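You operate a simulated robot arm through the tools that you are given. There is no shell and no other tool. Be economical: measure what you need, move in short steps, check, and stop when the job is done.

The job below is to be done with a simulated robot arm. You get a single attempt, and the scene is never put back.

## Task
Wipe the grinding dust off the foot, glue the red-lined pad spot and press the grey rubber pad on.
Fine: use the blue wiper and the glue brush and put both back; the green-lined spot stays bare.

The check looks at the end state, three seconds after you hand in, the way a careful person would. Anything else that was tipped, shoved, dropped, spilled or broken makes it a failure.

## Robot
A 6-joint arm with a two-finger parallel gripper, fixed in place. Base frame: the origin is at the foot of the arm, x ahead of it, y to its left, z up; the work surface is at about z = 0.84. Readings come in m, degrees, newtons and seconds.
With the tool pointing down near the work surface it reaches from about 0.24 to 0.64 m from the base axis. Its first joint turns from -66.0 to 66.0 degrees. Payload 2.7 kg.
The TCP is the grasp point between the finger pads, 0.023 m short of the fingertips. In the tool frame z runs along the fingers and y along their closing line. Largest opening 0.094 m; finger width 0.038, thickness 0.01; the body of the gripper, 0.054 by 0.096 m, starts 0.039 m behind the TCP.
Orientation is that of the tool frame in the base frame, as a unit quaternion [w, x, y, z]. With the fingers straight down and closing along the base's y, the tool's x points along the base's -x, its y along +y and its z along -z.

## Interface
- The arm moves only by the tool servo_tool. Its arguments are lists of equal length, an entry for each row: "delta_rot": the turn, a rotation vector about the tool's x, y, z in degrees, a list of three; "slide": the shift along the tool's x, y, z in mm, a list of three; "claw": the opening, from 0 (shut) to 1 (fully open). In form: {"delta_rot": [[rx, ry, rz], ...], "slide": [[dx, dy, dz], ...], "claw": [claw, ...]}. A call has 1 to 8 rows; each row shifts and turns the commanded pose from where the row before left it, along the tool's axes as they then stand. Rows are played at 5 a second. More than 0.05 m and 8.6 degrees between two rows, or a gripper value outside its range, and nothing of the call is played. A pose out of reach is approached as far as the arm can. The call stops where the force on the tool passes 40 N (or 10 N more than at its start, if that is more) or the arm is blocked; 0.2 s more then pass. Each finger travels about 0.045 m/s and halts on what it meets, pressing with about 43 N; the grip force reading is that of the motor and also rises with nothing between the fingers. The clock runs only during rows and for 0.2 s after the last one: add rows that do not move to give the fingers time. The reply holds the time, the measured pose of the TCP, the force on the tool along the base axes, the opening and the grip force, in the units named above and with some noise.
- Cameras (640 x 400 px; columns grow to the right, rows downward): "scene" is fixed at [0.0965, -0.4431, 1.4168]; the picture's right is [0.59, -0.81, 0.00], its down [-0.45, -0.33, -0.83] and it looks along [0.67, 0.49, -0.55] (base axes); focal length 230 px, centre (320, 200). "wrist" rides on the gripper at [0.086, 0.016, -0.075] in the tool frame; the picture's right is [-0.18, 0.98, 0.00], its down [-0.58, -0.11, -0.81] and it looks along [-0.79, -0.15, 0.59] (tool axes); focal length 243 px, centre (320, 200). There is no depth. A picture from a camera that has moved, and an enlarged one, comes with that camera's place and axes in the base frame and with its lens. The place of the scene camera against the robot may be out by one fixed shift of up to 0.012 m in any direction.
- camera(camera): a new picture of that camera. It takes no simulated time.
- inspect(camera, box): a new picture of the part [left, top, right, bottom] of that camera's present view, enlarged. It takes no simulated time.
- job_done(): hands the job in; it is judged then, once.

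Work in short steps. Places have to be worked out from the pictures, the camera data and where the tool is seen: move nearer, look again, correct. Check each grasp and each placing, and mend what went wrong. You have 120 turns and 76 pictures in all, those below and enlarged ones among them. Open the gripper and draw the arm clear of the work before you hand the job in, unless the task says otherwise; then end with one line.

The tools are called after ">>>" by a JSON object that holds its "api" and its "payload". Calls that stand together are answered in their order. servo_tool: Moves the arm, as the interface text tells. Its arguments: {"type":"object","properties":{"delta_rot":{"type":"array","items":{"type":"array","items":{"type":"number"}}},"slide":{"type":"array","items":{"type":"array","items":{"type":"number"}}},"claw":{"type":"array","items":{"type":"number"}}},"required":["delta_rot","slide","claw"]} The other tools are called the same way: camera (camera) takes a picture; inspect (camera, box) takes an enlarged picture of a part of a camera's view; job_done () hands the job in.

At the start:

```text
clock: 0.0
eef_pos: [0.3786, -0.0373, 1.2761]
orientation: [0.001, 0.0, 1.0, 0.0]
contact_force: [0.9, 0.6, -0.5]
width: 0.0941
grip_force: 0.2
```

scene: 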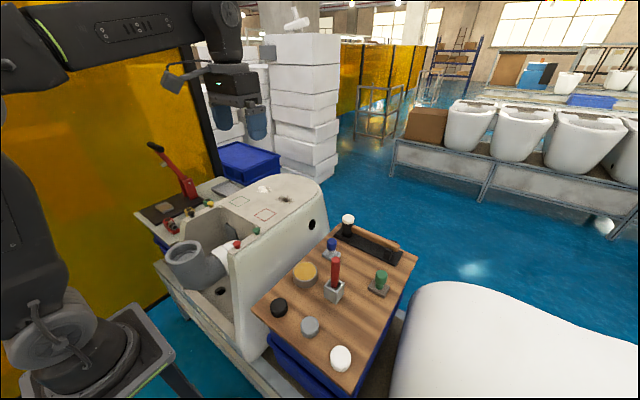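
wrist: 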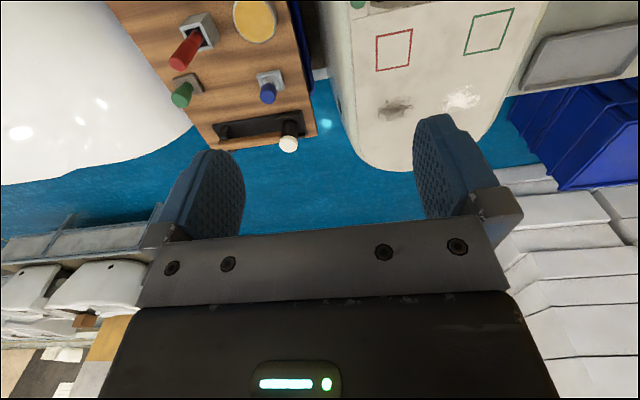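

I start by enlarging the work area in the scene view to identify the tools, pads, dust and spots.

>>> {"api": "inspect", "payload": {"camera": "scene", "box": [240, 200, 430, 390]}}

>>> {"api": "inspect", "payload": {"camera": "scene", "box": [130, 130, 340, 290]}}

>>> {"api": "inspect", "payload": {"camera": "wrist", "box": [100, 0, 560, 200]}}

```text
2.11 times, centred on (335, 295) of scene
camera zoom: at [0.0965, -0.4431, 1.4168], right [0.59, -0.81, 0.0], down [-0.45, -0.33, -0.83], along [0.67, 0.49, -0.55], focal length 484 px, centre (288, 0)
```

zoom: 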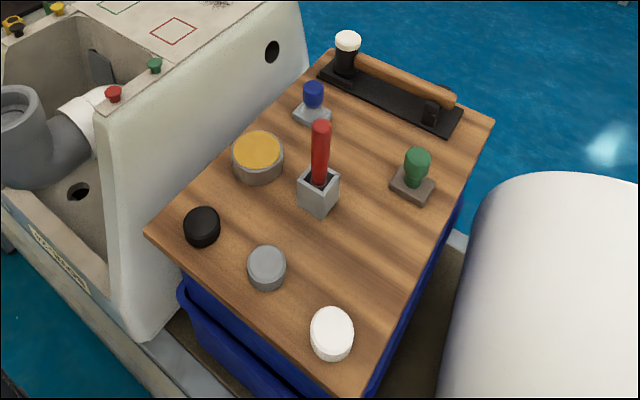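

```text
2.50 times, centred on (235, 210) of scene
camera zoom: at [0.0965, -0.4431, 1.4168], right [0.59, -0.81, 0.0], down [-0.45, -0.33, -0.83], along [0.67, 0.49, -0.55], focal length 575 px, centre (532, 175)
```

zoom: 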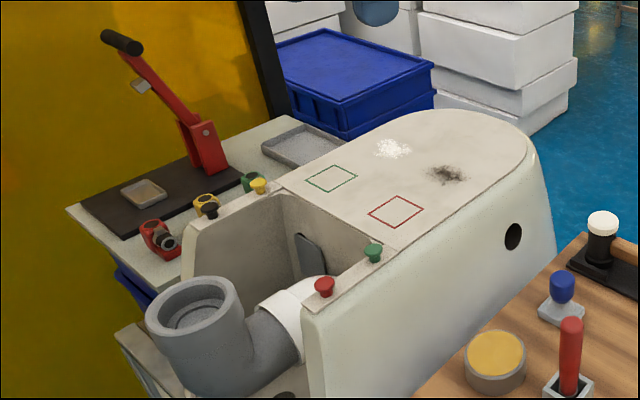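

```text
1.39 times, centred on (330, 100) of wrist
camera zoom: at [0.2916, -0.0201, 1.3514], right [0.18, 0.98, 0.0], down [0.58, -0.11, 0.81], along [0.79, -0.15, -0.59], focal length 338 px, centre (306, 339)
```

zoom: 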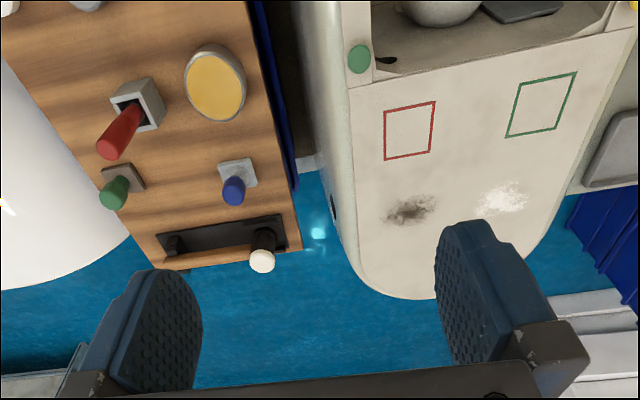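

The foot top looks to be about z≈0.93 and the board about z≈0.85. I zoom on the dust patches, the wipers and the pads from here to tell them apart.

>>> {"api": "inspect", "payload": {"camera": "wrist", "box": [350, 0, 520, 170]}}

>>> {"api": "inspect", "payload": {"camera": "wrist", "box": [160, 0, 330, 160]}}

>>> {"api": "inspect", "payload": {"camera": "scene", "box": [310, 205, 410, 305]}}

```text
2.35 times, centred on (435, 85) of wrist
camera zoom: at [0.2916, -0.0201, 1.3514], right [0.18, 0.98, 0.0], down [0.58, -0.11, 0.81], along [0.79, -0.15, -0.59], focal length 571 px, centre (49, 471)
```

zoom: 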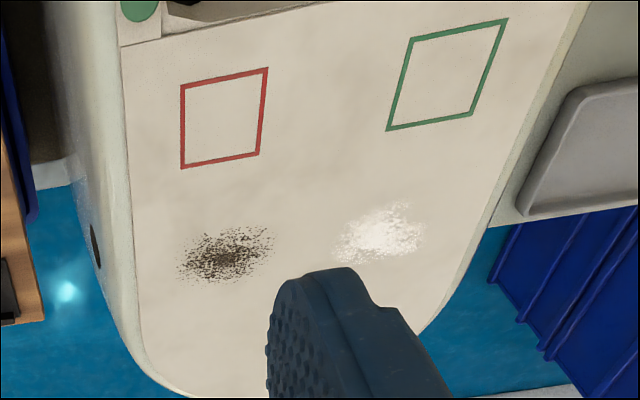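

```text
2.50 times, centred on (245, 80) of wrist
camera zoom: at [0.2916, -0.0201, 1.3514], right [0.18, 0.98, 0.0], down [0.58, -0.11, 0.81], along [0.79, -0.15, -0.59], focal length 606 px, centre (508, 500)
```

zoom: 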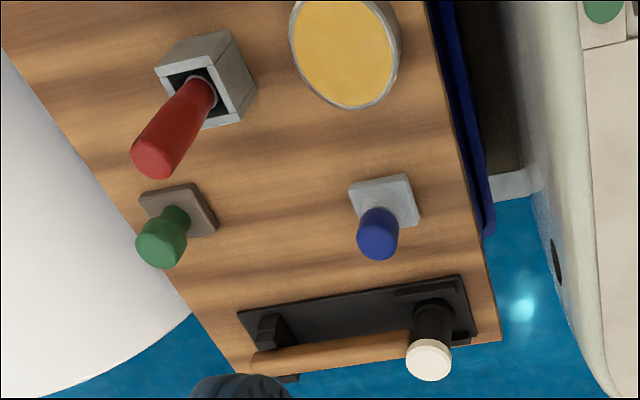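

```text
4.00 times, centred on (360, 255) of scene
camera zoom: at [0.0965, -0.4431, 1.4168], right [0.59, -0.81, 0.0], down [-0.45, -0.33, -0.83], along [0.67, 0.49, -0.55], focal length 920 px, centre (160, -20)
```

zoom: 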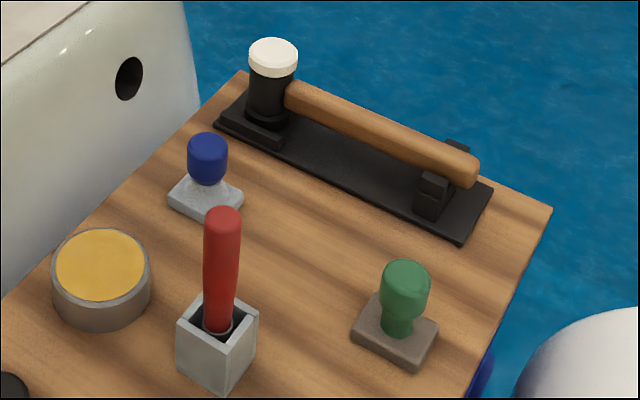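

Both patches (dark and white) sit behind the squares; I'll wipe both. I estimate the blue wiper at (0.529, -0.168), knob top z≈0.90, and move to above it.

>>> {"api": "servo_tool", "payload": {"delta_rot": [[0, 0, 0], [0, 0, 0], [0, 0, 0], [0, 0, 0], [0, 0, 0], [0, 0, 0], [0, 0, 0], [0, 0, 0]], "slide": [[-18.8, -16.4, 34.5], [-18.8, -16.4, 34.5], [-18.8, -16.4, 34.5], [-18.8, -16.4, 34.5], [-18.8, -16.4, 34.5], [-18.8, -16.4, 34.5], [-18.8, -16.4, 34.5], [-18.8, -16.4, 34.5]], "claw": [1, 1, 1, 1, 1, 1, 0.7, 0.7]}}

>>> {"api": "camera", "payload": {"camera": "wrist"}}

>>> {"api": "inspect", "payload": {"camera": "scene", "box": [240, 150, 440, 350]}}

```text
clock: 1.8
eef_pos: [0.5296, -0.1665, 0.9993]
orientation: [0.001, 0.001, 1.0, 0.001]
contact_force: [-0.4, -0.5, 0.4]
width: 0.0659
grip_force: 0.1
```

```text
67 pictures are left
camera wrist: at [0.4431, -0.15, 1.0738], right [0.18, 0.98, 0.0], down [0.58, -0.11, 0.81], along [0.79, -0.15, -0.59], focal length 243 px, centre (320, 200)
```

wrist: 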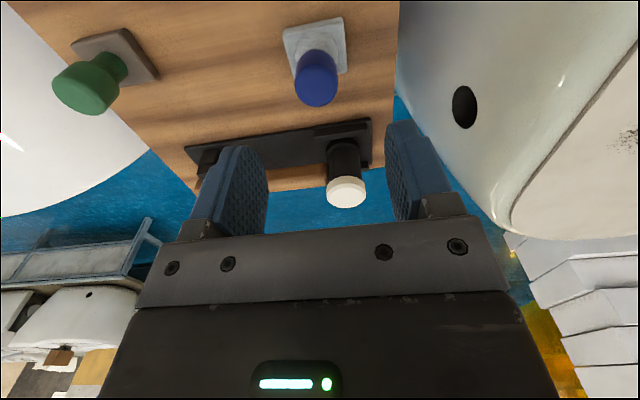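

```text
2.00 times, centred on (340, 250) of scene
camera zoom: at [0.0965, -0.4431, 1.4168], right [0.59, -0.81, 0.0], down [-0.45, -0.33, -0.83], along [0.67, 0.49, -0.55], focal length 460 px, centre (280, 100)
```

zoom: 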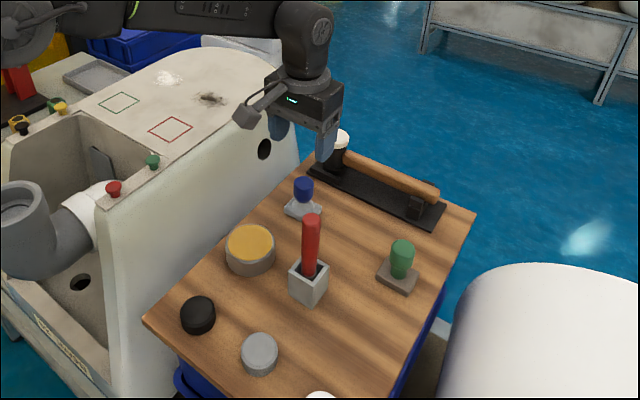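

Knob refined to about (0.532, -0.171). I lower partway to z≈0.915 with the fingers straddling it, then check.

>>> {"api": "servo_tool", "payload": {"delta_rot": [[0, 0, 0], [0, 0, 0], [0, 0, 0]], "slide": [[-3, -4.5, 34], [0, 0, 35], [0, 0, 15]], "claw": [0.7, 0.7, 0.7]}}

>>> {"api": "inspect", "payload": {"camera": "wrist", "box": [160, 0, 480, 200]}}

>>> {"api": "inspect", "payload": {"camera": "scene", "box": [290, 180, 410, 300]}}

```text
clock: 2.6
eef_pos: [0.5335, -0.1724, 0.917]
orientation: [0.0, -0.001, 1.0, 0.001]
contact_force: [0.1, 0.2, 0.4]
width: 0.0662
grip_force: 0.0
```

```text
2.00 times, centred on (320, 100) of wrist
camera zoom: at [0.446, -0.1554, 0.9916], right [0.18, 0.98, 0.0], down [0.58, -0.11, 0.81], along [0.79, -0.15, -0.59], focal length 485 px, centre (320, 400)
```

zoom: 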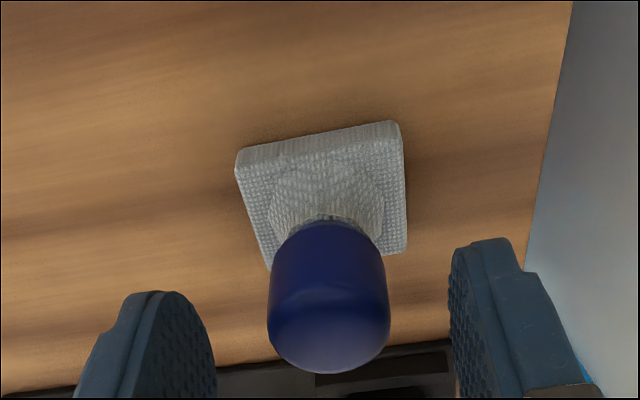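

```text
3.33 times, centred on (350, 240) of scene
camera zoom: at [0.0965, -0.4431, 1.4168], right [0.59, -0.81, 0.0], down [-0.45, -0.33, -0.83], along [0.67, 0.49, -0.55], focal length 767 px, centre (220, 67)
```

zoom: 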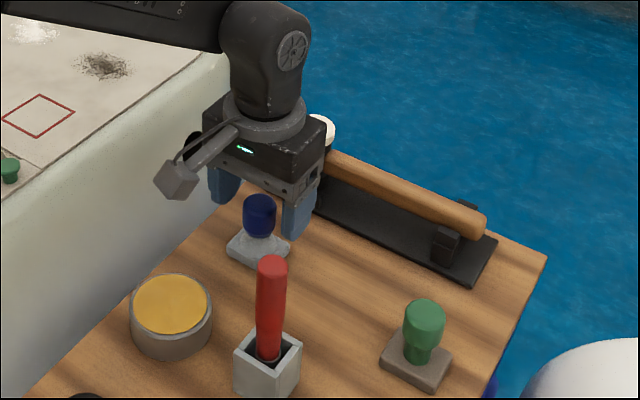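

Knob is centred between the fingers. I lower to z≈0.890 and close.

>>> {"api": "servo_tool", "payload": {"delta_rot": [[0, 0, 0], [0, 0, 0], [0, 0, 0], [0, 0, 0], [0, 0, 0], [0, 0, 0]], "slide": [[0, 1, 14], [0, 0, 12], [0, 0, 0], [0, 0, 0], [0, 0, 0], [0, 0, 0]], "claw": [0.7, 0.7, 0.4, 0.1, 0, 0]}}

>>> {"api": "inspect", "payload": {"camera": "scene", "box": [290, 180, 410, 300]}}

```text
clock: 4.0
eef_pos: [0.5334, -0.1703, 0.8924]
orientation: [0.001, -0.001, 1.0, 0.001]
contact_force: [-0.3, -0.1, -0.2]
width: 0.0312
grip_force: 43.2
```

```text
3.33 times, centred on (350, 240) of scene
camera zoom: at [0.0966, -0.4431, 1.4168], right [0.59, -0.81, 0.0], down [-0.45, -0.33, -0.83], along [0.67, 0.49, -0.55], focal length 767 px, centre (220, 67)
```

zoom: 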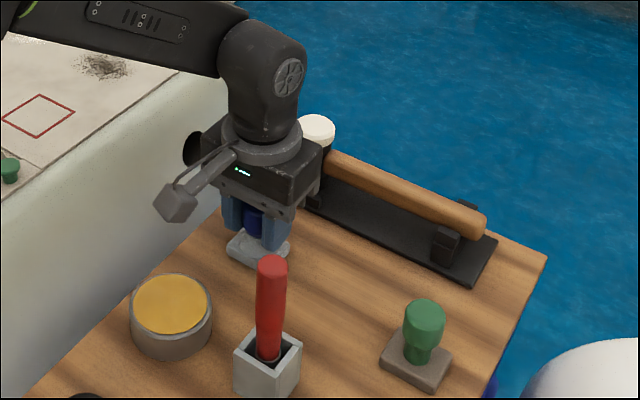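

Wiper gripped (31 mm). I lift to z≈1.03 and check that it comes along.

>>> {"api": "servo_tool", "payload": {"delta_rot": [[0, 0, 0], [0, 0, 0], [0, 0, 0], [0, 0, 0], [0, 0, 0], [0, 0, 0]], "slide": [[0, 0, -20], [0, 0, -40], [0, 0, -40], [0, 0, -40], [0, 40, 0], [0, 40, 0]], "claw": [0, 0, 0, 0, 0, 0]}}

>>> {"api": "camera", "payload": {"camera": "wrist"}}

```text
clock: 5.4
eef_pos: [0.5306, -0.0893, 1.0286]
orientation: [0.0, 0.0, 1.0, 0.001]
contact_force: [-0.4, 0.1, -1.0]
width: 0.0307
grip_force: 43.0
```

```text
62 pictures are left
camera wrist: at [0.4443, -0.0726, 1.1032], right [0.18, 0.98, 0.0], down [0.58, -0.11, 0.81], along [0.79, -0.15, -0.59], focal length 243 px, centre (320, 200)
```

wrist: 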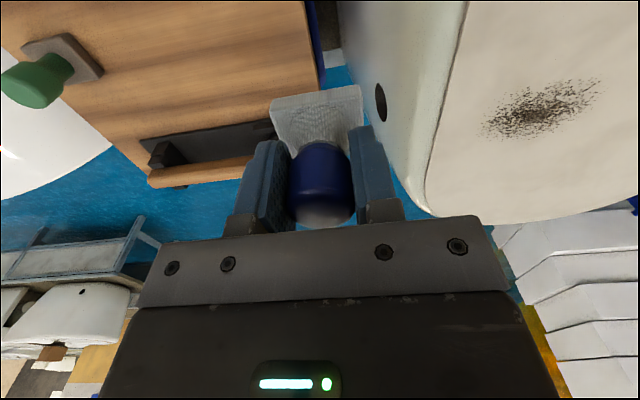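

Wiper held. Triangulated foot top z≈0.94, dark dust centre ≈(0.578, 0.071) spanning ~5×7 cm, white ≈(0.580, 0.186). I move above the dark patch.

>>> {"api": "servo_tool", "payload": {"delta_rot": [[0, 0, 0], [0, 0, 0], [0, 0, 0], [0, 0, 0], [0, 0, 0], [0, 0, 0]], "slide": [[-10, 40, 0], [-10, 40, 0], [-10, 40, 0], [-10, 40, 0], [-3, 0, 20], [0, 0, 5]], "claw": [0, 0, 0, 0, 0, 0]}}

>>> {"api": "inspect", "payload": {"camera": "scene", "box": [200, 130, 360, 250]}}

>>> {"api": "camera", "payload": {"camera": "wrist"}}

```text
clock: 6.8
eef_pos: [0.5766, 0.0683, 1.0075]
orientation: [0.0, 0.0, 1.0, 0.001]
contact_force: [0.0, -1.5, -1.6]
width: 0.0306
grip_force: 42.7
```

```text
3.33 times, centred on (280, 190) of scene
camera zoom: at [0.0966, -0.4431, 1.4168], right [0.59, -0.81, 0.0], down [-0.45, -0.33, -0.83], along [0.67, 0.49, -0.55], focal length 767 px, centre (453, 233)
```

zoom: 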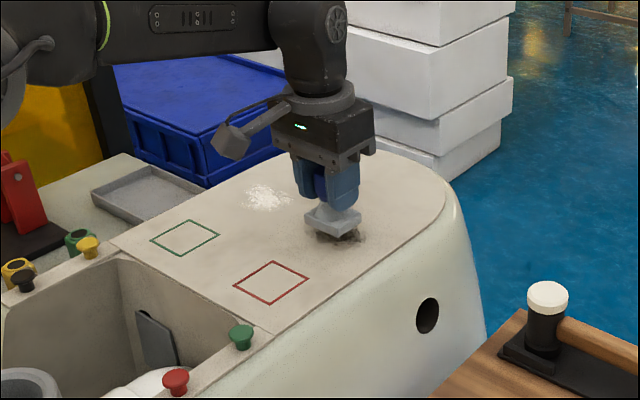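

```text
60 pictures are left
camera wrist: at [0.4891, 0.0843, 1.0813], right [0.18, 0.98, 0.0], down [0.58, -0.11, 0.81], along [0.79, -0.15, -0.59], focal length 243 px, centre (320, 200)
```

wrist: 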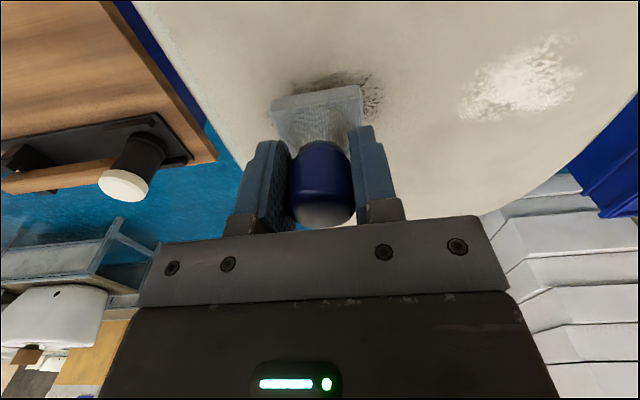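

Hovering just above the dark patch. I take a close look at the white patch, which looks glossy here, before wiping.

>>> {"api": "inspect", "payload": {"camera": "wrist", "box": [440, 20, 600, 140]}}

>>> {"api": "servo_tool", "payload": {"delta_rot": [[0, 0, 0], [0, 0, 0], [0, 0, 0], [0, 0, 0]], "slide": [[0, 0, 4], [0, 0, 4], [0, 0, 3], [0, 0, 0]], "claw": [0, 0, 0, 0]}}

```text
3.33 times, centred on (520, 80) of wrist
camera zoom: at [0.4891, 0.0843, 1.0813], right [0.18, 0.98, 0.0], down [0.58, -0.11, 0.81], along [0.79, -0.15, -0.59], focal length 809 px, centre (-347, 600)
```

zoom: 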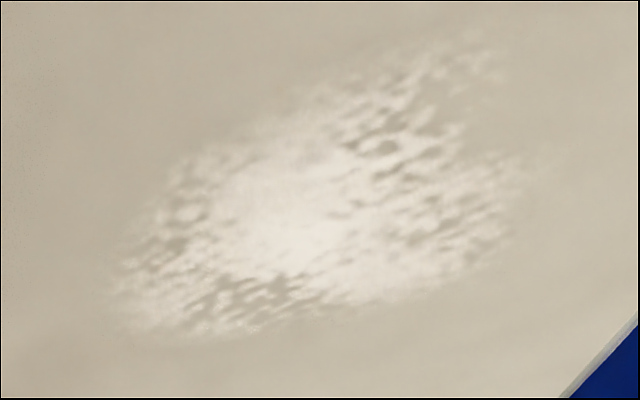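

```text
clock: 7.8
eef_pos: [0.5764, 0.0681, 0.9942]
orientation: [0.001, -0.001, 1.0, 0.0]
contact_force: [-0.2, -0.5, -0.4]
width: 0.0307
grip_force: 43.3
```

White patch is speckled powder too. No contact yet at 0.994; continuing down in small steps.

>>> {"api": "servo_tool", "payload": {"delta_rot": [[0, 0, 0], [0, 0, 0], [0, 0, 0], [0, 0, 0]], "slide": [[0, 0, 2], [0, 0, 2], [0, 0, 2], [0, 0, 0]], "claw": [0, 0, 0, 0]}}

```text
clock: 8.8
eef_pos: [0.5755, 0.0688, 0.9901]
orientation: [0.002, 0.0, 1.0, 0.001]
contact_force: [-2.7, -1.1, 7.9]
width: 0.0309
grip_force: 43.1
```

Contact at z≈0.990 with ~8 N. Now I wipe in a zigzag over the dark patch.

>>> {"api": "servo_tool", "payload": {"delta_rot": [[0, 0, 0], [0, 0, 0], [0, 0, 0], [0, 0, 0], [0, 0, 0], [0, 0, 0], [0, 0, 0], [0, 0, 0]], "slide": [[0, -25, 0], [14, 0, 0], [0, 30, 0], [0, 30, 0], [-14, 0, 0], [0, -30, 0], [0, -30, 0], [-16, 0, 0]], "claw": [0, 0, 0, 0, 0, 0, 0, 0]}}

>>> {"api": "servo_tool", "payload": {"delta_rot": [[0, 0, 0], [0, 0, 0], [0, 0, 0], [0, 0, 0]], "slide": [[0, 30, 0], [0, 30, 0], [0, 0, -20], [20, 10, -10]], "claw": [0, 0, 0, 0]}}

>>> {"api": "inspect", "payload": {"camera": "scene", "box": [200, 130, 360, 250]}}

>>> {"api": "camera", "payload": {"camera": "wrist"}}

```text
clock: 10.6
eef_pos: [0.5905, 0.0441, 0.9895]
orientation: [0.001, 0.0, 1.0, 0.001]
contact_force: [-8.9, -0.8, 22.5]
width: 0.031
grip_force: 43.9
```

```text
clock: 11.6
eef_pos: [0.5702, 0.115, 1.0185]
orientation: [-0.001, 0.0, 1.0, 0.001]
contact_force: [-0.5, -0.4, -1.8]
width: 0.0308
grip_force: 42.8
```

```text
3.33 times, centred on (280, 190) of scene
camera zoom: at [0.0966, -0.4431, 1.4168], right [0.59, -0.81, 0.0], down [-0.45, -0.33, -0.83], along [0.67, 0.49, -0.55], focal length 767 px, centre (453, 233)
```

zoom: 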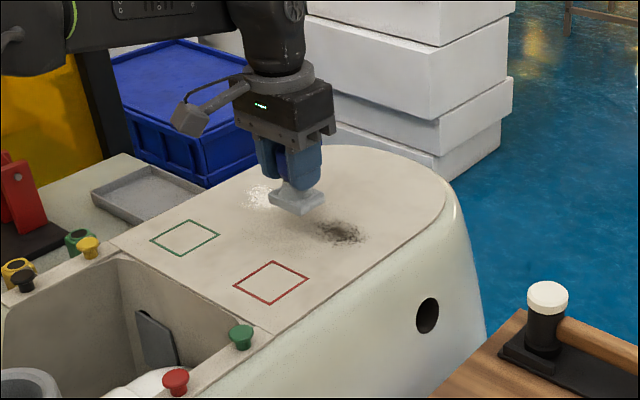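

```text
57 pictures are left
camera wrist: at [0.4834, 0.1321, 1.0926], right [0.18, 0.98, 0.0], down [0.58, -0.11, 0.81], along [0.79, -0.15, -0.59], focal length 243 px, centre (320, 200)
```

wrist: 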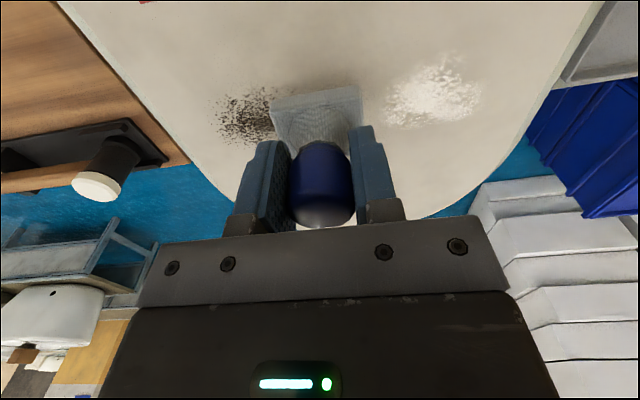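

The dark patch looks largely unchanged. I zoom in on it to see whether the wiping had any effect.

>>> {"api": "inspect", "payload": {"camera": "scene", "box": [250, 170, 310, 210]}}

```text
10.00 times, centred on (280, 190) of scene
camera zoom: at [0.0966, -0.4431, 1.4168], right [0.59, -0.81, 0.0], down [-0.45, -0.33, -0.83], along [0.67, 0.49, -0.55], focal length 2301 px, centre (720, 300)
```

zoom: 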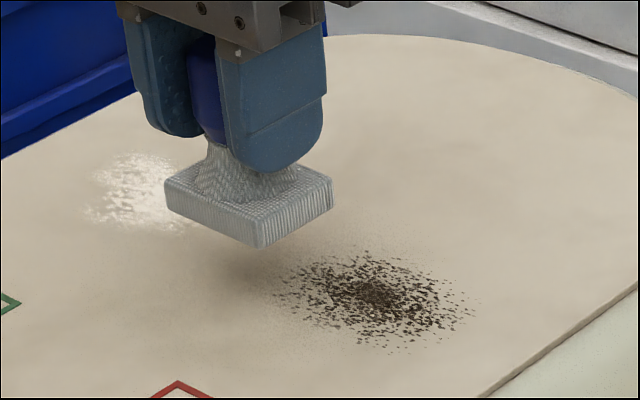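

No visible change there; possibly that is a fired-in mark. I wipe the white patch now and compare.

>>> {"api": "servo_tool", "payload": {"delta_rot": [[0, 0, 0], [0, 0, 0], [0, 0, 0], [0, 0, 0], [0, 0, 0]], "slide": [[5, 25, 0], [0, 25, 0], [0, 0, 20], [0, 0, 7], [0, 0, 3]], "claw": [0, 0, 0, 0, 0]}}

>>> {"api": "servo_tool", "payload": {"delta_rot": [[0, 0, 0], [0, 0, 0], [0, 0, 0], [0, 0, 0], [0, 0, 0], [0, 0, 0], [0, 0, 0], [0, 0, 0]], "slide": [[0, 20, 0], [0, 20, 0], [-14, 0, 0], [0, -20, 0], [0, -20, 0], [-14, 0, 0], [0, 20, 0], [0, 20, 0]], "claw": [0, 0, 0, 0, 0, 0, 0, 0]}}

>>> {"api": "servo_tool", "payload": {"delta_rot": [[0, 0, 0], [0, 0, 0], [0, 0, 0], [0, 0, 0]], "slide": [[0, -20, 0], [0, -20, -10], [0, -30, -20], [0, -35, 0]], "claw": [0, 0, 0, 0]}}

>>> {"api": "inspect", "payload": {"camera": "scene", "box": [230, 165, 305, 215]}}

```text
clock: 12.8
eef_pos: [0.5669, 0.1643, 0.9907]
orientation: [0.002, -0.001, 1.0, 0.002]
contact_force: [-2.7, 0.8, 6.8]
width: 0.0312
grip_force: 42.8
```

```text
clock: 14.6
eef_pos: [0.5939, 0.2034, 0.9892]
orientation: [0.0, 0.0, 1.0, 0.001]
contact_force: [0.4, -2.5, 5.3]
width: 0.0306
grip_force: 43.5
```

```text
clock: 15.6
eef_pos: [0.5932, 0.1005, 1.0202]
orientation: [0.001, -0.001, 1.0, 0.001]
contact_force: [-0.3, 0.2, -1.1]
width: 0.0308
grip_force: 42.8
```

```text
8.00 times, centred on (268, 190) of scene
camera zoom: at [0.0966, -0.443, 1.4168], right [0.59, -0.81, 0.0], down [-0.45, -0.33, -0.83], along [0.67, 0.49, -0.55], focal length 1840 px, centre (740, 280)
```

zoom: 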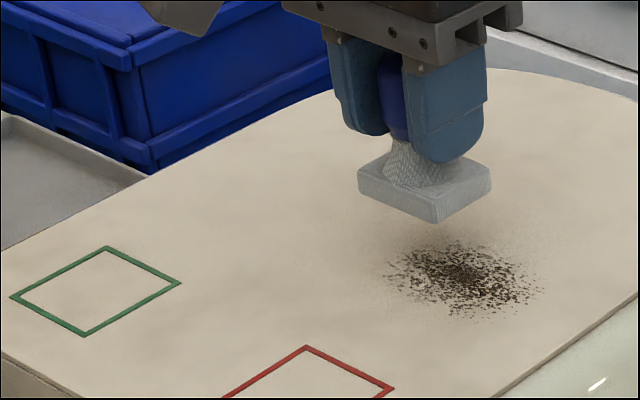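

White dust gone cleanly; the dark speckle is a fired-in mark. I carry the wiper back to above its spot.

>>> {"api": "servo_tool", "payload": {"delta_rot": [[0, 0, 0], [0, 0, 0], [0, 0, 0], [0, 0, 0], [0, 0, 0], [0, 0, 0], [0, 0, 0], [0, 0, 0]], "slide": [[0, 0, -10], [8.5, -38.7, 0], [8.5, -38.7, 0], [8.5, -38.7, 0], [8.5, -38.7, 0], [8.5, -38.7, 0], [8.5, -38.7, 0], [8.8, -38.6, 0]], "claw": [0, 0, 0, 0, 0, 0, 0, 0]}}

>>> {"api": "servo_tool", "payload": {"delta_rot": [[0, 0, 0], [0, 0, 0], [0, 0, 0], [0, 0, 0]], "slide": [[0, 0, 40], [0, 0, 40], [0, 0, 35], [0, 0, 10]], "claw": [0, 0, 0, 0]}}

>>> {"api": "inspect", "payload": {"camera": "scene", "box": [290, 180, 410, 300]}}

```text
clock: 17.4
eef_pos: [0.5367, -0.1711, 1.0295]
orientation: [0.0, -0.001, 1.0, 0.001]
contact_force: [-0.2, -1.1, -1.4]
width: 0.0308
grip_force: 43.2
```

```text
clock: 18.4
eef_pos: [0.536, -0.1728, 0.9042]
orientation: [0.001, -0.001, 1.0, 0.001]
contact_force: [0.7, -0.2, -2.3]
width: 0.0308
grip_force: 43.3
```

```text
3.33 times, centred on (350, 240) of scene
camera zoom: at [0.0966, -0.4431, 1.4168], right [0.59, -0.81, 0.0], down [-0.45, -0.33, -0.83], along [0.67, 0.49, -0.55], focal length 767 px, centre (220, 67)
```

zoom: 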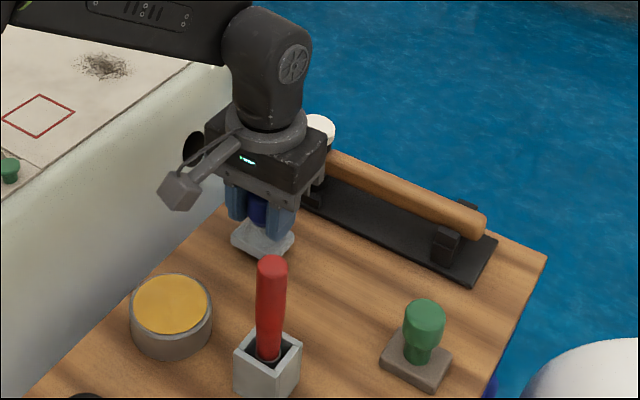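

12 mm above its rest height; I correct 2–3 mm sideways, lower to z≈0.892, open and rise.

>>> {"api": "servo_tool", "payload": {"delta_rot": [[0, 0, 0], [0, 0, 0], [0, 0, 0], [0, 0, 0]], "slide": [[2.5, 2, 6], [0, 0, 4], [0, 0, 1.5], [0, 0, 0]], "claw": [0, 0, 0, 0]}}

```text
clock: 19.4
eef_pos: [0.5335, -0.17, 0.8914]
orientation: [0.001, -0.001, 1.0, 0.001]
contact_force: [0.3, -0.1, 0.0]
width: 0.0308
grip_force: 42.9
```

At the original height with its weight taken up by the board; I open slowly and rise straight up.

>>> {"api": "servo_tool", "payload": {"delta_rot": [[0, 0, 0], [0, 0, 0], [0, 0, 0], [0, 0, 0], [0, 0, 0], [0, 0, 0], [0, 0, 0]], "slide": [[0, 0, 0], [0, 0, 0], [0, 0, 0], [0, 0, 0], [0, 0, -30], [0, 0, -40], [0, 0, -40]], "claw": [0.4, 0.5, 0.65, 0.7, 0.7, 0.7, 0.7]}}

>>> {"api": "inspect", "payload": {"camera": "scene", "box": [260, 200, 410, 350]}}

```text
clock: 21.0
eef_pos: [0.5336, -0.1708, 1.0025]
orientation: [0.0, -0.001, 1.0, 0.001]
contact_force: [0.1, 0.3, -0.5]
width: 0.0658
grip_force: 0.0
```

```text
2.67 times, centred on (335, 275) of scene
camera zoom: at [0.0965, -0.4431, 1.4168], right [0.59, -0.81, 0.0], down [-0.45, -0.33, -0.83], along [0.67, 0.49, -0.55], focal length 614 px, centre (280, 0)
```

zoom: 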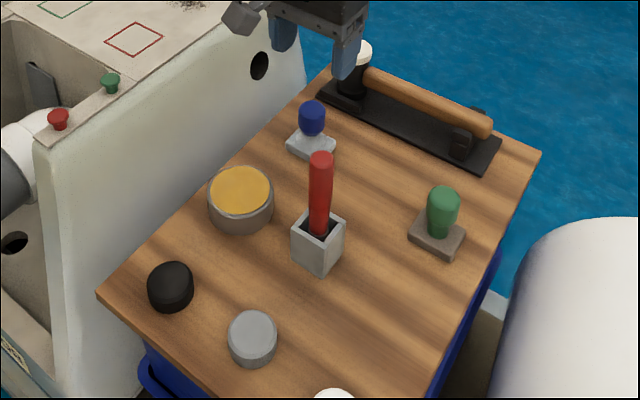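

Wiper stands in its place. Next the red glue brush, estimated at (0.418, -0.254), top z≈0.985; I go above it at z≈1.06 and look.

>>> {"api": "servo_tool", "payload": {"delta_rot": [[0, 0, 0], [0, 0, 0], [0, 0, 0], [0, 0, 0], [0, 0, 0]], "slide": [[0, 0, -40], [0, 0, -40], [35, -25, 0], [35, -25, 0], [35, -25, 0]], "claw": [0.7, 0.7, 0.7, 0.7, 0.7]}}

>>> {"api": "inspect", "payload": {"camera": "wrist", "box": [120, 0, 520, 250]}}

```text
clock: 22.2
eef_pos: [0.4267, -0.2452, 1.0812]
orientation: [0.001, -0.001, 1.0, 0.0]
contact_force: [-0.2, -0.9, -0.3]
width: 0.0655
grip_force: 0.0
```

```text
1.60 times, centred on (320, 125) of wrist
camera zoom: at [0.3398, -0.2282, 1.1563], right [0.18, 0.98, 0.0], down [0.58, -0.11, 0.81], along [0.79, -0.15, -0.59], focal length 388 px, centre (320, 320)
```

zoom: 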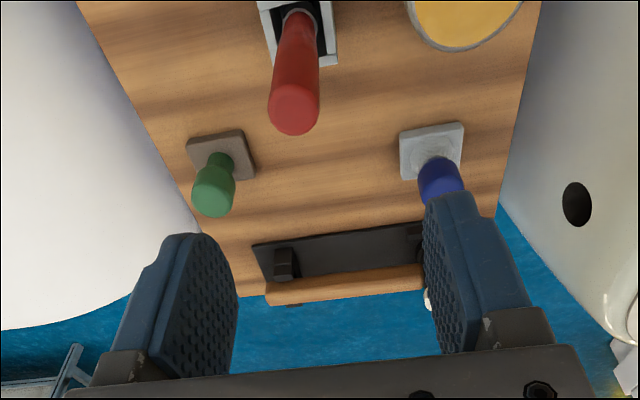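

Handle axis ≈(0.418, -0.255). I move over it and descend to z≈1.0, then look.

>>> {"api": "servo_tool", "payload": {"delta_rot": [[0, 0, 0], [0, 0, 0], [0, 0, 0]], "slide": [[8.5, -9.5, 20], [0, 0, 30], [0, 0, 30]], "claw": [0.7, 0.7, 0.7]}}

>>> {"api": "inspect", "payload": {"camera": "wrist", "box": [160, 0, 480, 200]}}

>>> {"api": "inspect", "payload": {"camera": "scene", "box": [270, 190, 400, 310]}}

```text
clock: 23.0
eef_pos: [0.4195, -0.2535, 1.0023]
orientation: [0.001, -0.001, 1.0, 0.001]
contact_force: [-0.4, 0.1, -0.3]
width: 0.0659
grip_force: 0.1
```

```text
2.00 times, centred on (320, 100) of wrist
camera zoom: at [0.331, -0.2383, 1.0765], right [0.18, 0.98, 0.0], down [0.58, -0.11, 0.81], along [0.79, -0.15, -0.59], focal length 485 px, centre (320, 400)
```

zoom: 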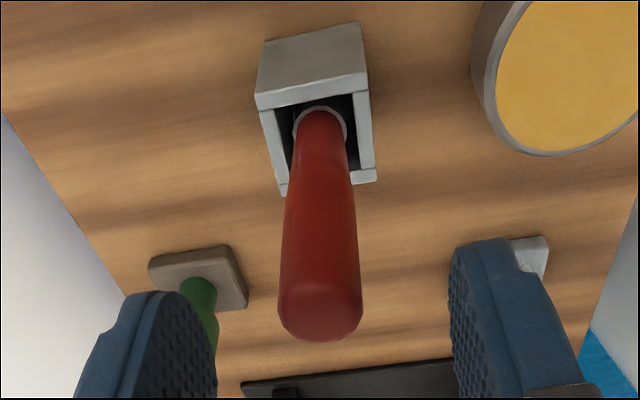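

```text
3.33 times, centred on (335, 250) of scene
camera zoom: at [0.0965, -0.4431, 1.4168], right [0.59, -0.81, 0.0], down [-0.45, -0.33, -0.83], along [0.67, 0.49, -0.55], focal length 767 px, centre (270, 33)
```

zoom: 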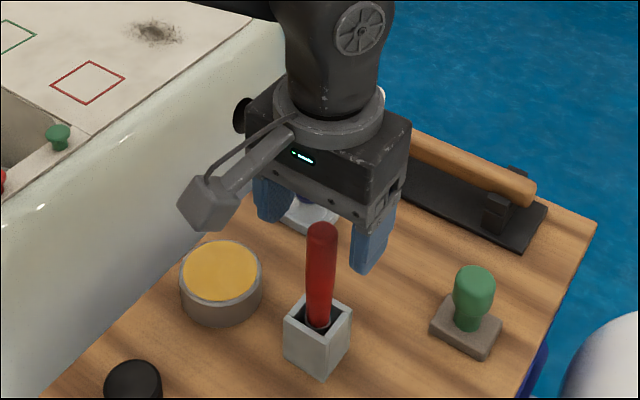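

Centred within 2 mm. I descend to z≈0.964 and close on the handle.

>>> {"api": "servo_tool", "payload": {"delta_rot": [[0, 0, 0], [0, 0, 0], [0, 0, 0], [0, 0, 0], [0, 0, 0], [0, 0, 0], [0, 0, 0]], "slide": [[2, -1.5, 20], [0, 0, 18], [0, 0, 0], [0, 0, 0], [0, 0, 0], [0, 0, 0], [0, 0, 0]], "claw": [0.7, 0.7, 0.45, 0.3, 0.1, 0, 0]}}

>>> {"api": "inspect", "payload": {"camera": "scene", "box": [270, 190, 400, 310]}}

```text
clock: 24.6
eef_pos: [0.4153, -0.2562, 0.9642]
orientation: [0.001, -0.002, 1.0, 0.001]
contact_force: [-0.3, -1.0, -0.1]
width: 0.0212
grip_force: 42.9
```

```text
3.33 times, centred on (335, 250) of scene
camera zoom: at [0.0965, -0.4431, 1.4168], right [0.59, -0.81, 0.0], down [-0.45, -0.33, -0.83], along [0.67, 0.49, -0.55], focal length 767 px, centre (270, 33)
```

zoom: 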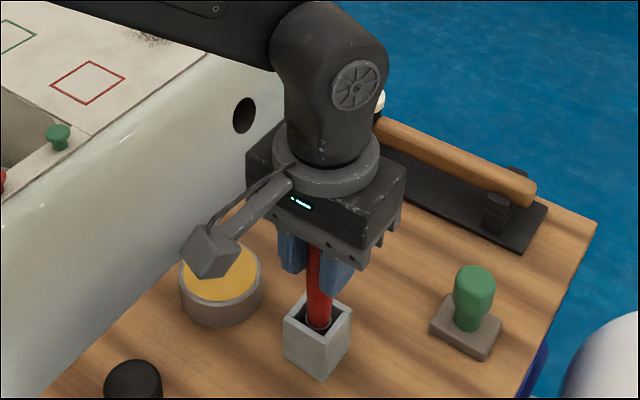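

Handle gripped (21 mm). I lift straight up 120 mm and look at the brush.

>>> {"api": "servo_tool", "payload": {"delta_rot": [[0, 0, 0], [0, 0, 0], [0, 0, 0], [0, 0, 0]], "slide": [[0, 0, -20], [0, 0, -30], [0, 0, -35], [0, 0, -35]], "claw": [0, 0, 0, 0]}}

>>> {"api": "inspect", "payload": {"camera": "scene", "box": [260, 150, 400, 300]}}

>>> {"api": "inspect", "payload": {"camera": "wrist", "box": [160, 0, 480, 200]}}

```text
clock: 25.6
eef_pos: [0.4172, -0.2554, 1.0839]
orientation: [0.001, -0.001, 1.0, 0.001]
contact_force: [-0.1, -1.4, -0.4]
width: 0.0215
grip_force: 43.3
```

```text
2.67 times, centred on (330, 225) of scene
camera zoom: at [0.0965, -0.4431, 1.4168], right [0.59, -0.81, 0.0], down [-0.45, -0.33, -0.83], along [0.67, 0.49, -0.55], focal length 614 px, centre (293, 133)
```

zoom: 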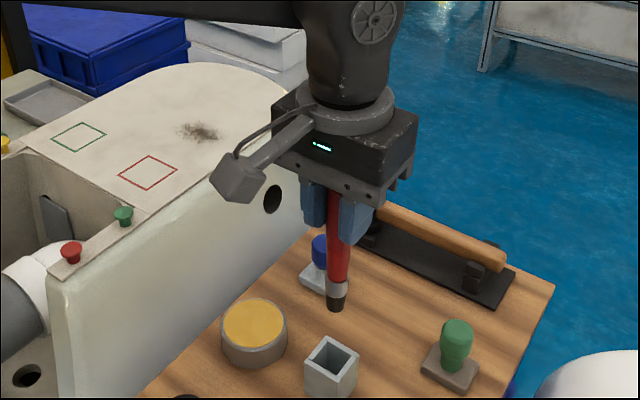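

```text
2.00 times, centred on (320, 100) of wrist
camera zoom: at [0.3302, -0.2386, 1.1587], right [0.18, 0.98, 0.0], down [0.58, -0.11, 0.81], along [0.79, -0.15, -0.59], focal length 485 px, centre (320, 400)
```

zoom: 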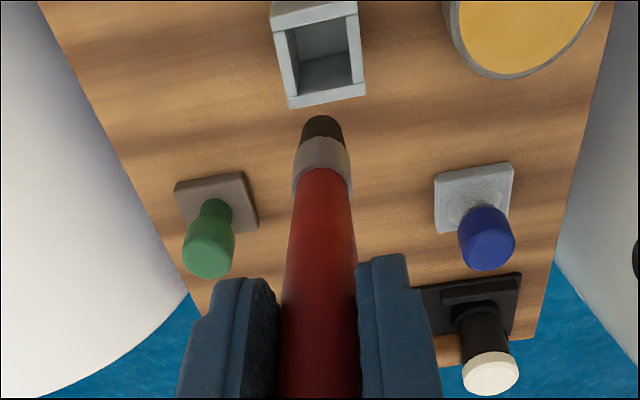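

Brush held, tip about 0.124 m below the TCP. I move it over the glue pot, estimated at (0.417, -0.154).

>>> {"api": "servo_tool", "payload": {"delta_rot": [[0, 0, 0], [0, 0, 0], [0, 0, 0]], "slide": [[0, 34, 0], [0, 34, 0], [0, 33, 0]], "claw": [0, 0, 0]}}

>>> {"api": "inspect", "payload": {"camera": "scene", "box": [240, 180, 380, 300]}}

>>> {"api": "inspect", "payload": {"camera": "wrist", "box": [160, 0, 480, 200]}}

```text
clock: 26.4
eef_pos: [0.4157, -0.1526, 1.0861]
orientation: [0.001, 0.0, 1.0, 0.001]
contact_force: [0.6, 0.2, -1.4]
width: 0.0215
grip_force: 43.1
```

```text
3.33 times, centred on (310, 240) of scene
camera zoom: at [0.0965, -0.4431, 1.4168], right [0.59, -0.81, 0.0], down [-0.45, -0.33, -0.83], along [0.67, 0.49, -0.55], focal length 767 px, centre (353, 67)
```

zoom: 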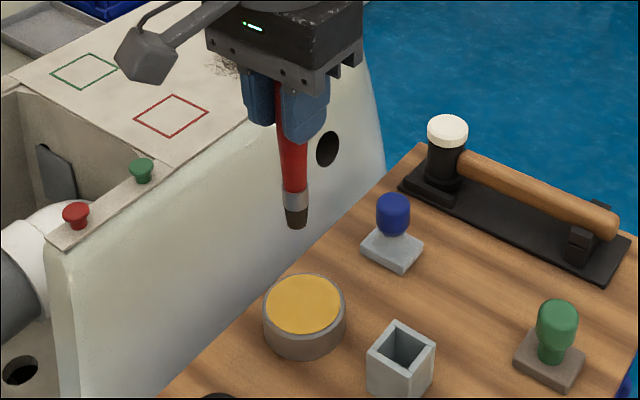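

```text
2.00 times, centred on (320, 100) of wrist
camera zoom: at [0.329, -0.1365, 1.1606], right [0.18, 0.98, 0.0], down [0.58, -0.11, 0.81], along [0.79, -0.15, -0.59], focal length 485 px, centre (320, 400)
```

zoom: 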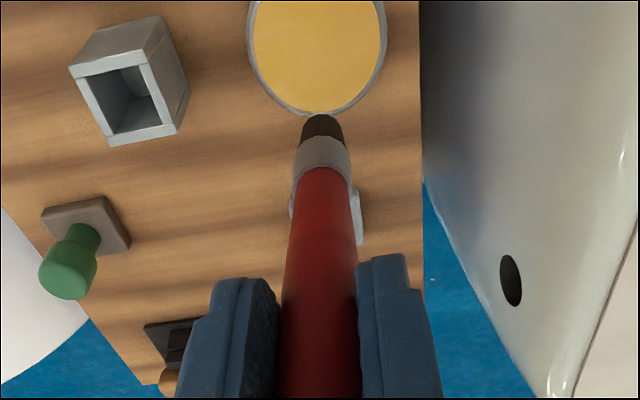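

Tip is over the pot centre (≈0.415, -0.154). I lower towards the glue surface in decreasing steps, watching force.

>>> {"api": "servo_tool", "payload": {"delta_rot": [[0, 0, 0], [0, 0, 0], [0, 0, 0], [0, 0, 0], [0, 0, 0]], "slide": [[0, -1.5, 35], [0, 0, 30], [0, 0, 15], [0, 0, 5], [0, 0, 0]], "claw": [0, 0, 0, 0, 0]}}

>>> {"api": "inspect", "payload": {"camera": "scene", "box": [260, 210, 360, 290]}}

```text
clock: 27.6
eef_pos: [0.4162, -0.1557, 0.9986]
orientation: [0.001, -0.001, 1.0, 0.001]
contact_force: [-0.4, 1.0, 0.0]
width: 0.0214
grip_force: 42.9
```

```text
5.00 times, centred on (310, 250) of scene
camera zoom: at [0.0965, -0.4431, 1.4168], right [0.59, -0.81, 0.0], down [-0.45, -0.33, -0.83], along [0.67, 0.49, -0.55], focal length 1150 px, centre (370, -50)
```

zoom: 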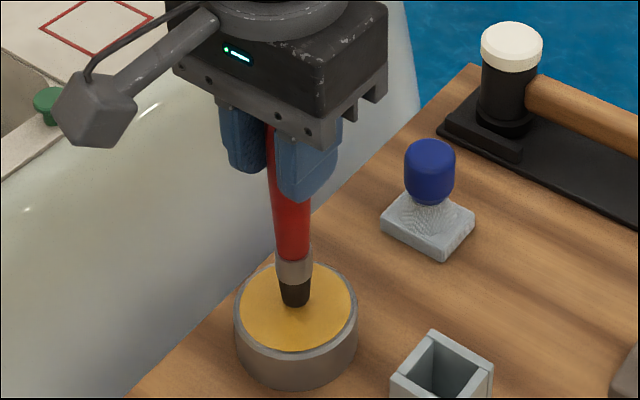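

Tip is right at the glue surface, centred. I dip a further 9 mm gently.

>>> {"api": "servo_tool", "payload": {"delta_rot": [[0, 0, 0], [0, 0, 0], [0, 0, 0], [0, 0, 0], [0, 0, 0]], "slide": [[0, 0, 3], [0, 0, 3], [0, 0, 3], [0, 0, 0], [0, 0, 0]], "claw": [0, 0, 0, 0, 0]}}

>>> {"api": "inspect", "payload": {"camera": "scene", "box": [260, 210, 360, 290]}}

```text
clock: 28.8
eef_pos: [0.4162, -0.158, 0.9919]
orientation: [0.002, 0.0, 1.0, 0.001]
contact_force: [-3.5, 2.4, 19.3]
width: 0.0216
grip_force: 42.8
```

```text
5.00 times, centred on (310, 250) of scene
camera zoom: at [0.0962, -0.4429, 1.4169], right [0.59, -0.81, 0.0], down [-0.45, -0.33, -0.83], along [0.67, 0.49, -0.55], focal length 1150 px, centre (370, -50)
```

zoom: 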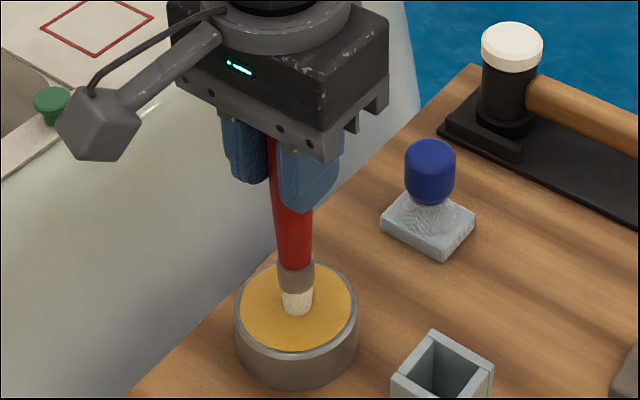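

The bristles are loaded with glue (cream tip). I lift to z≈1.13 and carry it to the red square at about (0.475, 0.062).

>>> {"api": "servo_tool", "payload": {"delta_rot": [[0, 0, 0], [0, 0, 0], [0, 0, 0], [0, 0, 0], [0, 0, 0], [0, 0, 0], [0, 0, 0], [0, 0, 0]], "slide": [[0, 2, -20], [0, 0, -40], [0, 0, -40], [0, 0, -40], [-12, 40, 0], [-12, 40, 0], [-12, 40, 0], [-12, 40, 0]], "claw": [0, 0, 0, 0, 0, 0, 0, 0]}}

>>> {"api": "servo_tool", "payload": {"delta_rot": [[0, 0, 0], [0, 0, 0]], "slide": [[-10, 30, 0], [0, 30, 0]], "claw": [0, 0]}}

>>> {"api": "inspect", "payload": {"camera": "scene", "box": [200, 130, 340, 250]}}

>>> {"api": "inspect", "payload": {"camera": "wrist", "box": [160, 0, 480, 200]}}

```text
clock: 30.6
eef_pos: [0.463, 0.0047, 1.132]
orientation: [0.001, 0.001, 1.0, 0.001]
contact_force: [-0.5, 0.1, -0.7]
width: 0.0215
grip_force: 43.5
```

```text
clock: 31.2
eef_pos: [0.4741, 0.0661, 1.131]
orientation: [0.001, 0.0, 1.0, 0.0]
contact_force: [-0.1, -0.3, -0.4]
width: 0.0216
grip_force: 42.7
```

```text
3.33 times, centred on (270, 190) of scene
camera zoom: at [0.0965, -0.4431, 1.4168], right [0.59, -0.81, 0.0], down [-0.45, -0.33, -0.83], along [0.67, 0.49, -0.55], focal length 767 px, centre (487, 233)
```

zoom: 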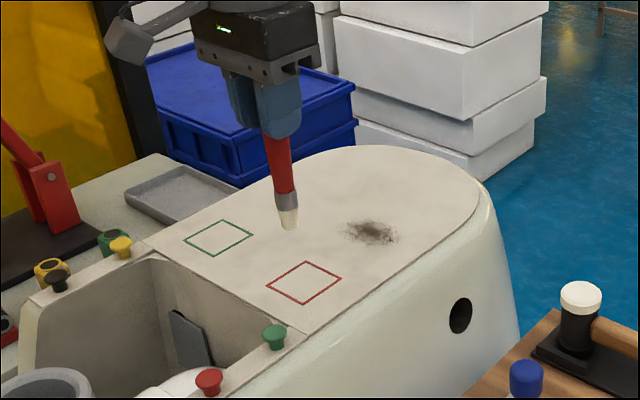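

```text
2.00 times, centred on (320, 100) of wrist
camera zoom: at [0.3863, 0.0815, 1.2058], right [0.18, 0.98, 0.0], down [0.58, -0.11, 0.81], along [0.79, -0.15, -0.59], focal length 485 px, centre (320, 400)
```

zoom: 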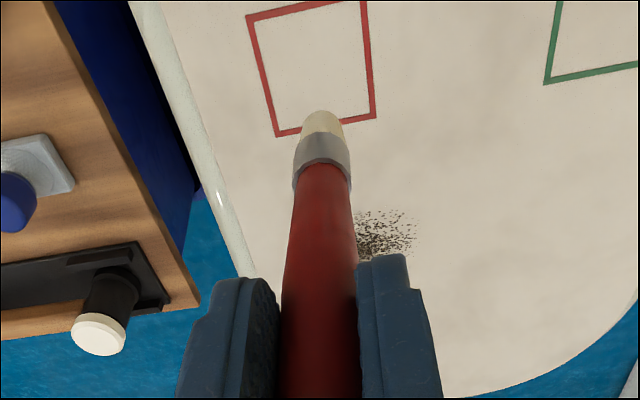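

Red square: centre ≈(0.479, 0.0625), about 50 mm wide, axis-aligned. I go to its inner near-right area and lower to z≈1.072.

>>> {"api": "servo_tool", "payload": {"delta_rot": [[0, 0, 0], [0, 0, 0], [0, 0, 0], [0, 0, 0], [0, 0, 0]], "slide": [[11, -19, 0], [0, 0, 30], [0, 0, 20], [0, 0, 9], [0, 0, 0]], "claw": [0, 0, 0, 0, 0]}}

>>> {"api": "inspect", "payload": {"camera": "scene", "box": [230, 150, 310, 220]}}

```text
clock: 32.4
eef_pos: [0.4639, 0.0472, 1.0723]
orientation: [0.001, -0.001, 1.0, 0.0]
contact_force: [-0.1, -0.5, -0.4]
width: 0.0215
grip_force: 42.9
```

```text
5.71 times, centred on (270, 185) of scene
camera zoom: at [0.0965, -0.4431, 1.4168], right [0.59, -0.81, 0.0], down [-0.45, -0.33, -0.83], along [0.67, 0.49, -0.55], focal length 1315 px, centre (606, 286)
```

zoom: 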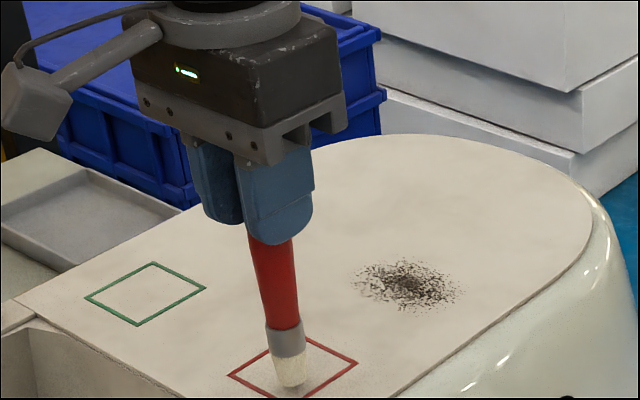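

Tip sits inside the square, just above it. I lower 2 mm at a time to light contact.

>>> {"api": "servo_tool", "payload": {"delta_rot": [[0, 0, 0], [0, 0, 0], [0, 0, 0], [0, 0, 0]], "slide": [[0, 0, 2], [0, 0, 2], [0, 0, 2], [0, 0, 0]], "claw": [0, 0, 0, 0]}}

```text
clock: 33.4
eef_pos: [0.4627, 0.0476, 1.0656]
orientation: [0.0, -0.001, 1.0, 0.001]
contact_force: [-0.7, 0.0, 0.5]
width: 0.0215
grip_force: 43.1
```

>>> {"api": "servo_tool", "payload": {"delta_rot": [[0, 0, 0], [0, 0, 0], [0, 0, 0]], "slide": [[0, 0, 1.5], [0, 0, 1.5], [0, 0, 0]], "claw": [0, 0, 0]}}

```text
clock: 34.2
eef_pos: [0.4636, 0.0469, 1.0646]
orientation: [0.003, 0.0, 1.0, 0.002]
contact_force: [-2.9, 2.1, 16.2]
width: 0.0213
grip_force: 43.0
```

Contact with ~16 N. I ease 1 mm and paint a raster inside the square.

>>> {"api": "servo_tool", "payload": {"delta_rot": [[0, 0, 0], [0, 0, 0], [0, 0, 0], [0, 0, 0], [0, 0, 0], [0, 0, 0], [0, 0, 0], [0, 0, 0]], "slide": [[0, 0, -0.8], [0, 16, 0], [0, 16, 0], [-10.7, 0, 0], [0, -16, 0], [0, -16, 0], [-10.7, 0, 0], [0, 16, 0]], "claw": [0, 0, 0, 0, 0, 0, 0, 0]}}

>>> {"api": "servo_tool", "payload": {"delta_rot": [[0, 0, 0], [0, 0, 0], [0, 0, 0], [0, 0, 0], [0, 0, 0], [0, 0, 0], [0, 0, 0]], "slide": [[0, 16, 0], [-10.7, 0, 0], [0, -16, 0], [0, -16, 0], [16, 16, 0], [0, 0, -25], [0, 0, -40]], "claw": [0, 0, 0, 0, 0, 0, 0]}}

>>> {"api": "inspect", "payload": {"camera": "scene", "box": [230, 150, 310, 230]}}

>>> {"api": "inspect", "payload": {"camera": "wrist", "box": [160, 0, 480, 200]}}

```text
clock: 36.0
eef_pos: [0.4836, 0.0598, 1.0638]
orientation: [0.001, 0.0, 1.0, 0.0]
contact_force: [1.7, -4.9, 12.1]
width: 0.0217
grip_force: 42.9
```

```text
clock: 37.6
eef_pos: [0.4804, 0.0602, 1.1285]
orientation: [0.0, 0.0, 1.0, 0.001]
contact_force: [0.0, 0.3, 0.7]
width: 0.0214
grip_force: 43.2
```

```text
5.00 times, centred on (270, 190) of scene
camera zoom: at [0.0965, -0.4431, 1.4168], right [0.59, -0.81, 0.0], down [-0.45, -0.33, -0.83], along [0.67, 0.49, -0.55], focal length 1150 px, centre (570, 250)
```

zoom: 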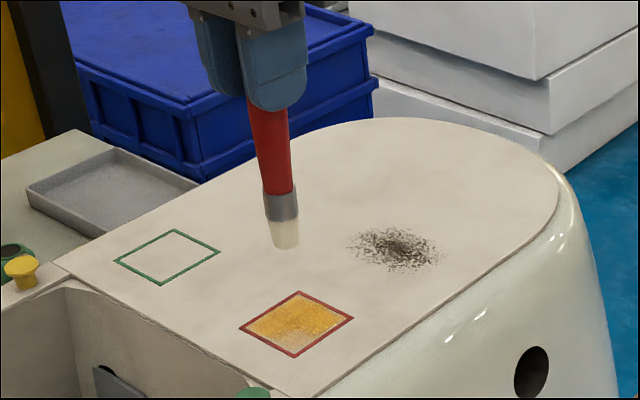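

```text
2.00 times, centred on (320, 100) of wrist
camera zoom: at [0.3927, 0.0767, 1.203], right [0.18, 0.98, 0.0], down [0.58, -0.11, 0.81], along [0.79, -0.15, -0.59], focal length 485 px, centre (320, 400)
```

zoom: 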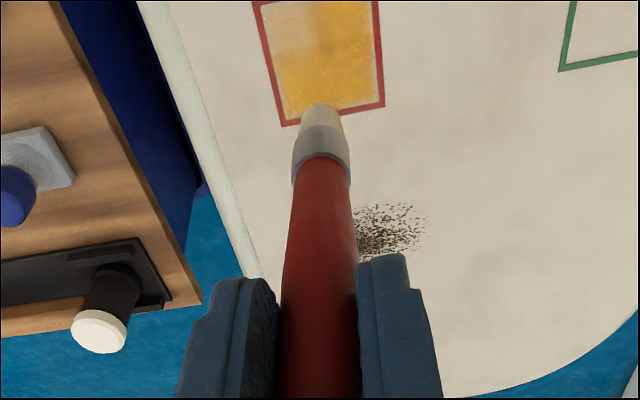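

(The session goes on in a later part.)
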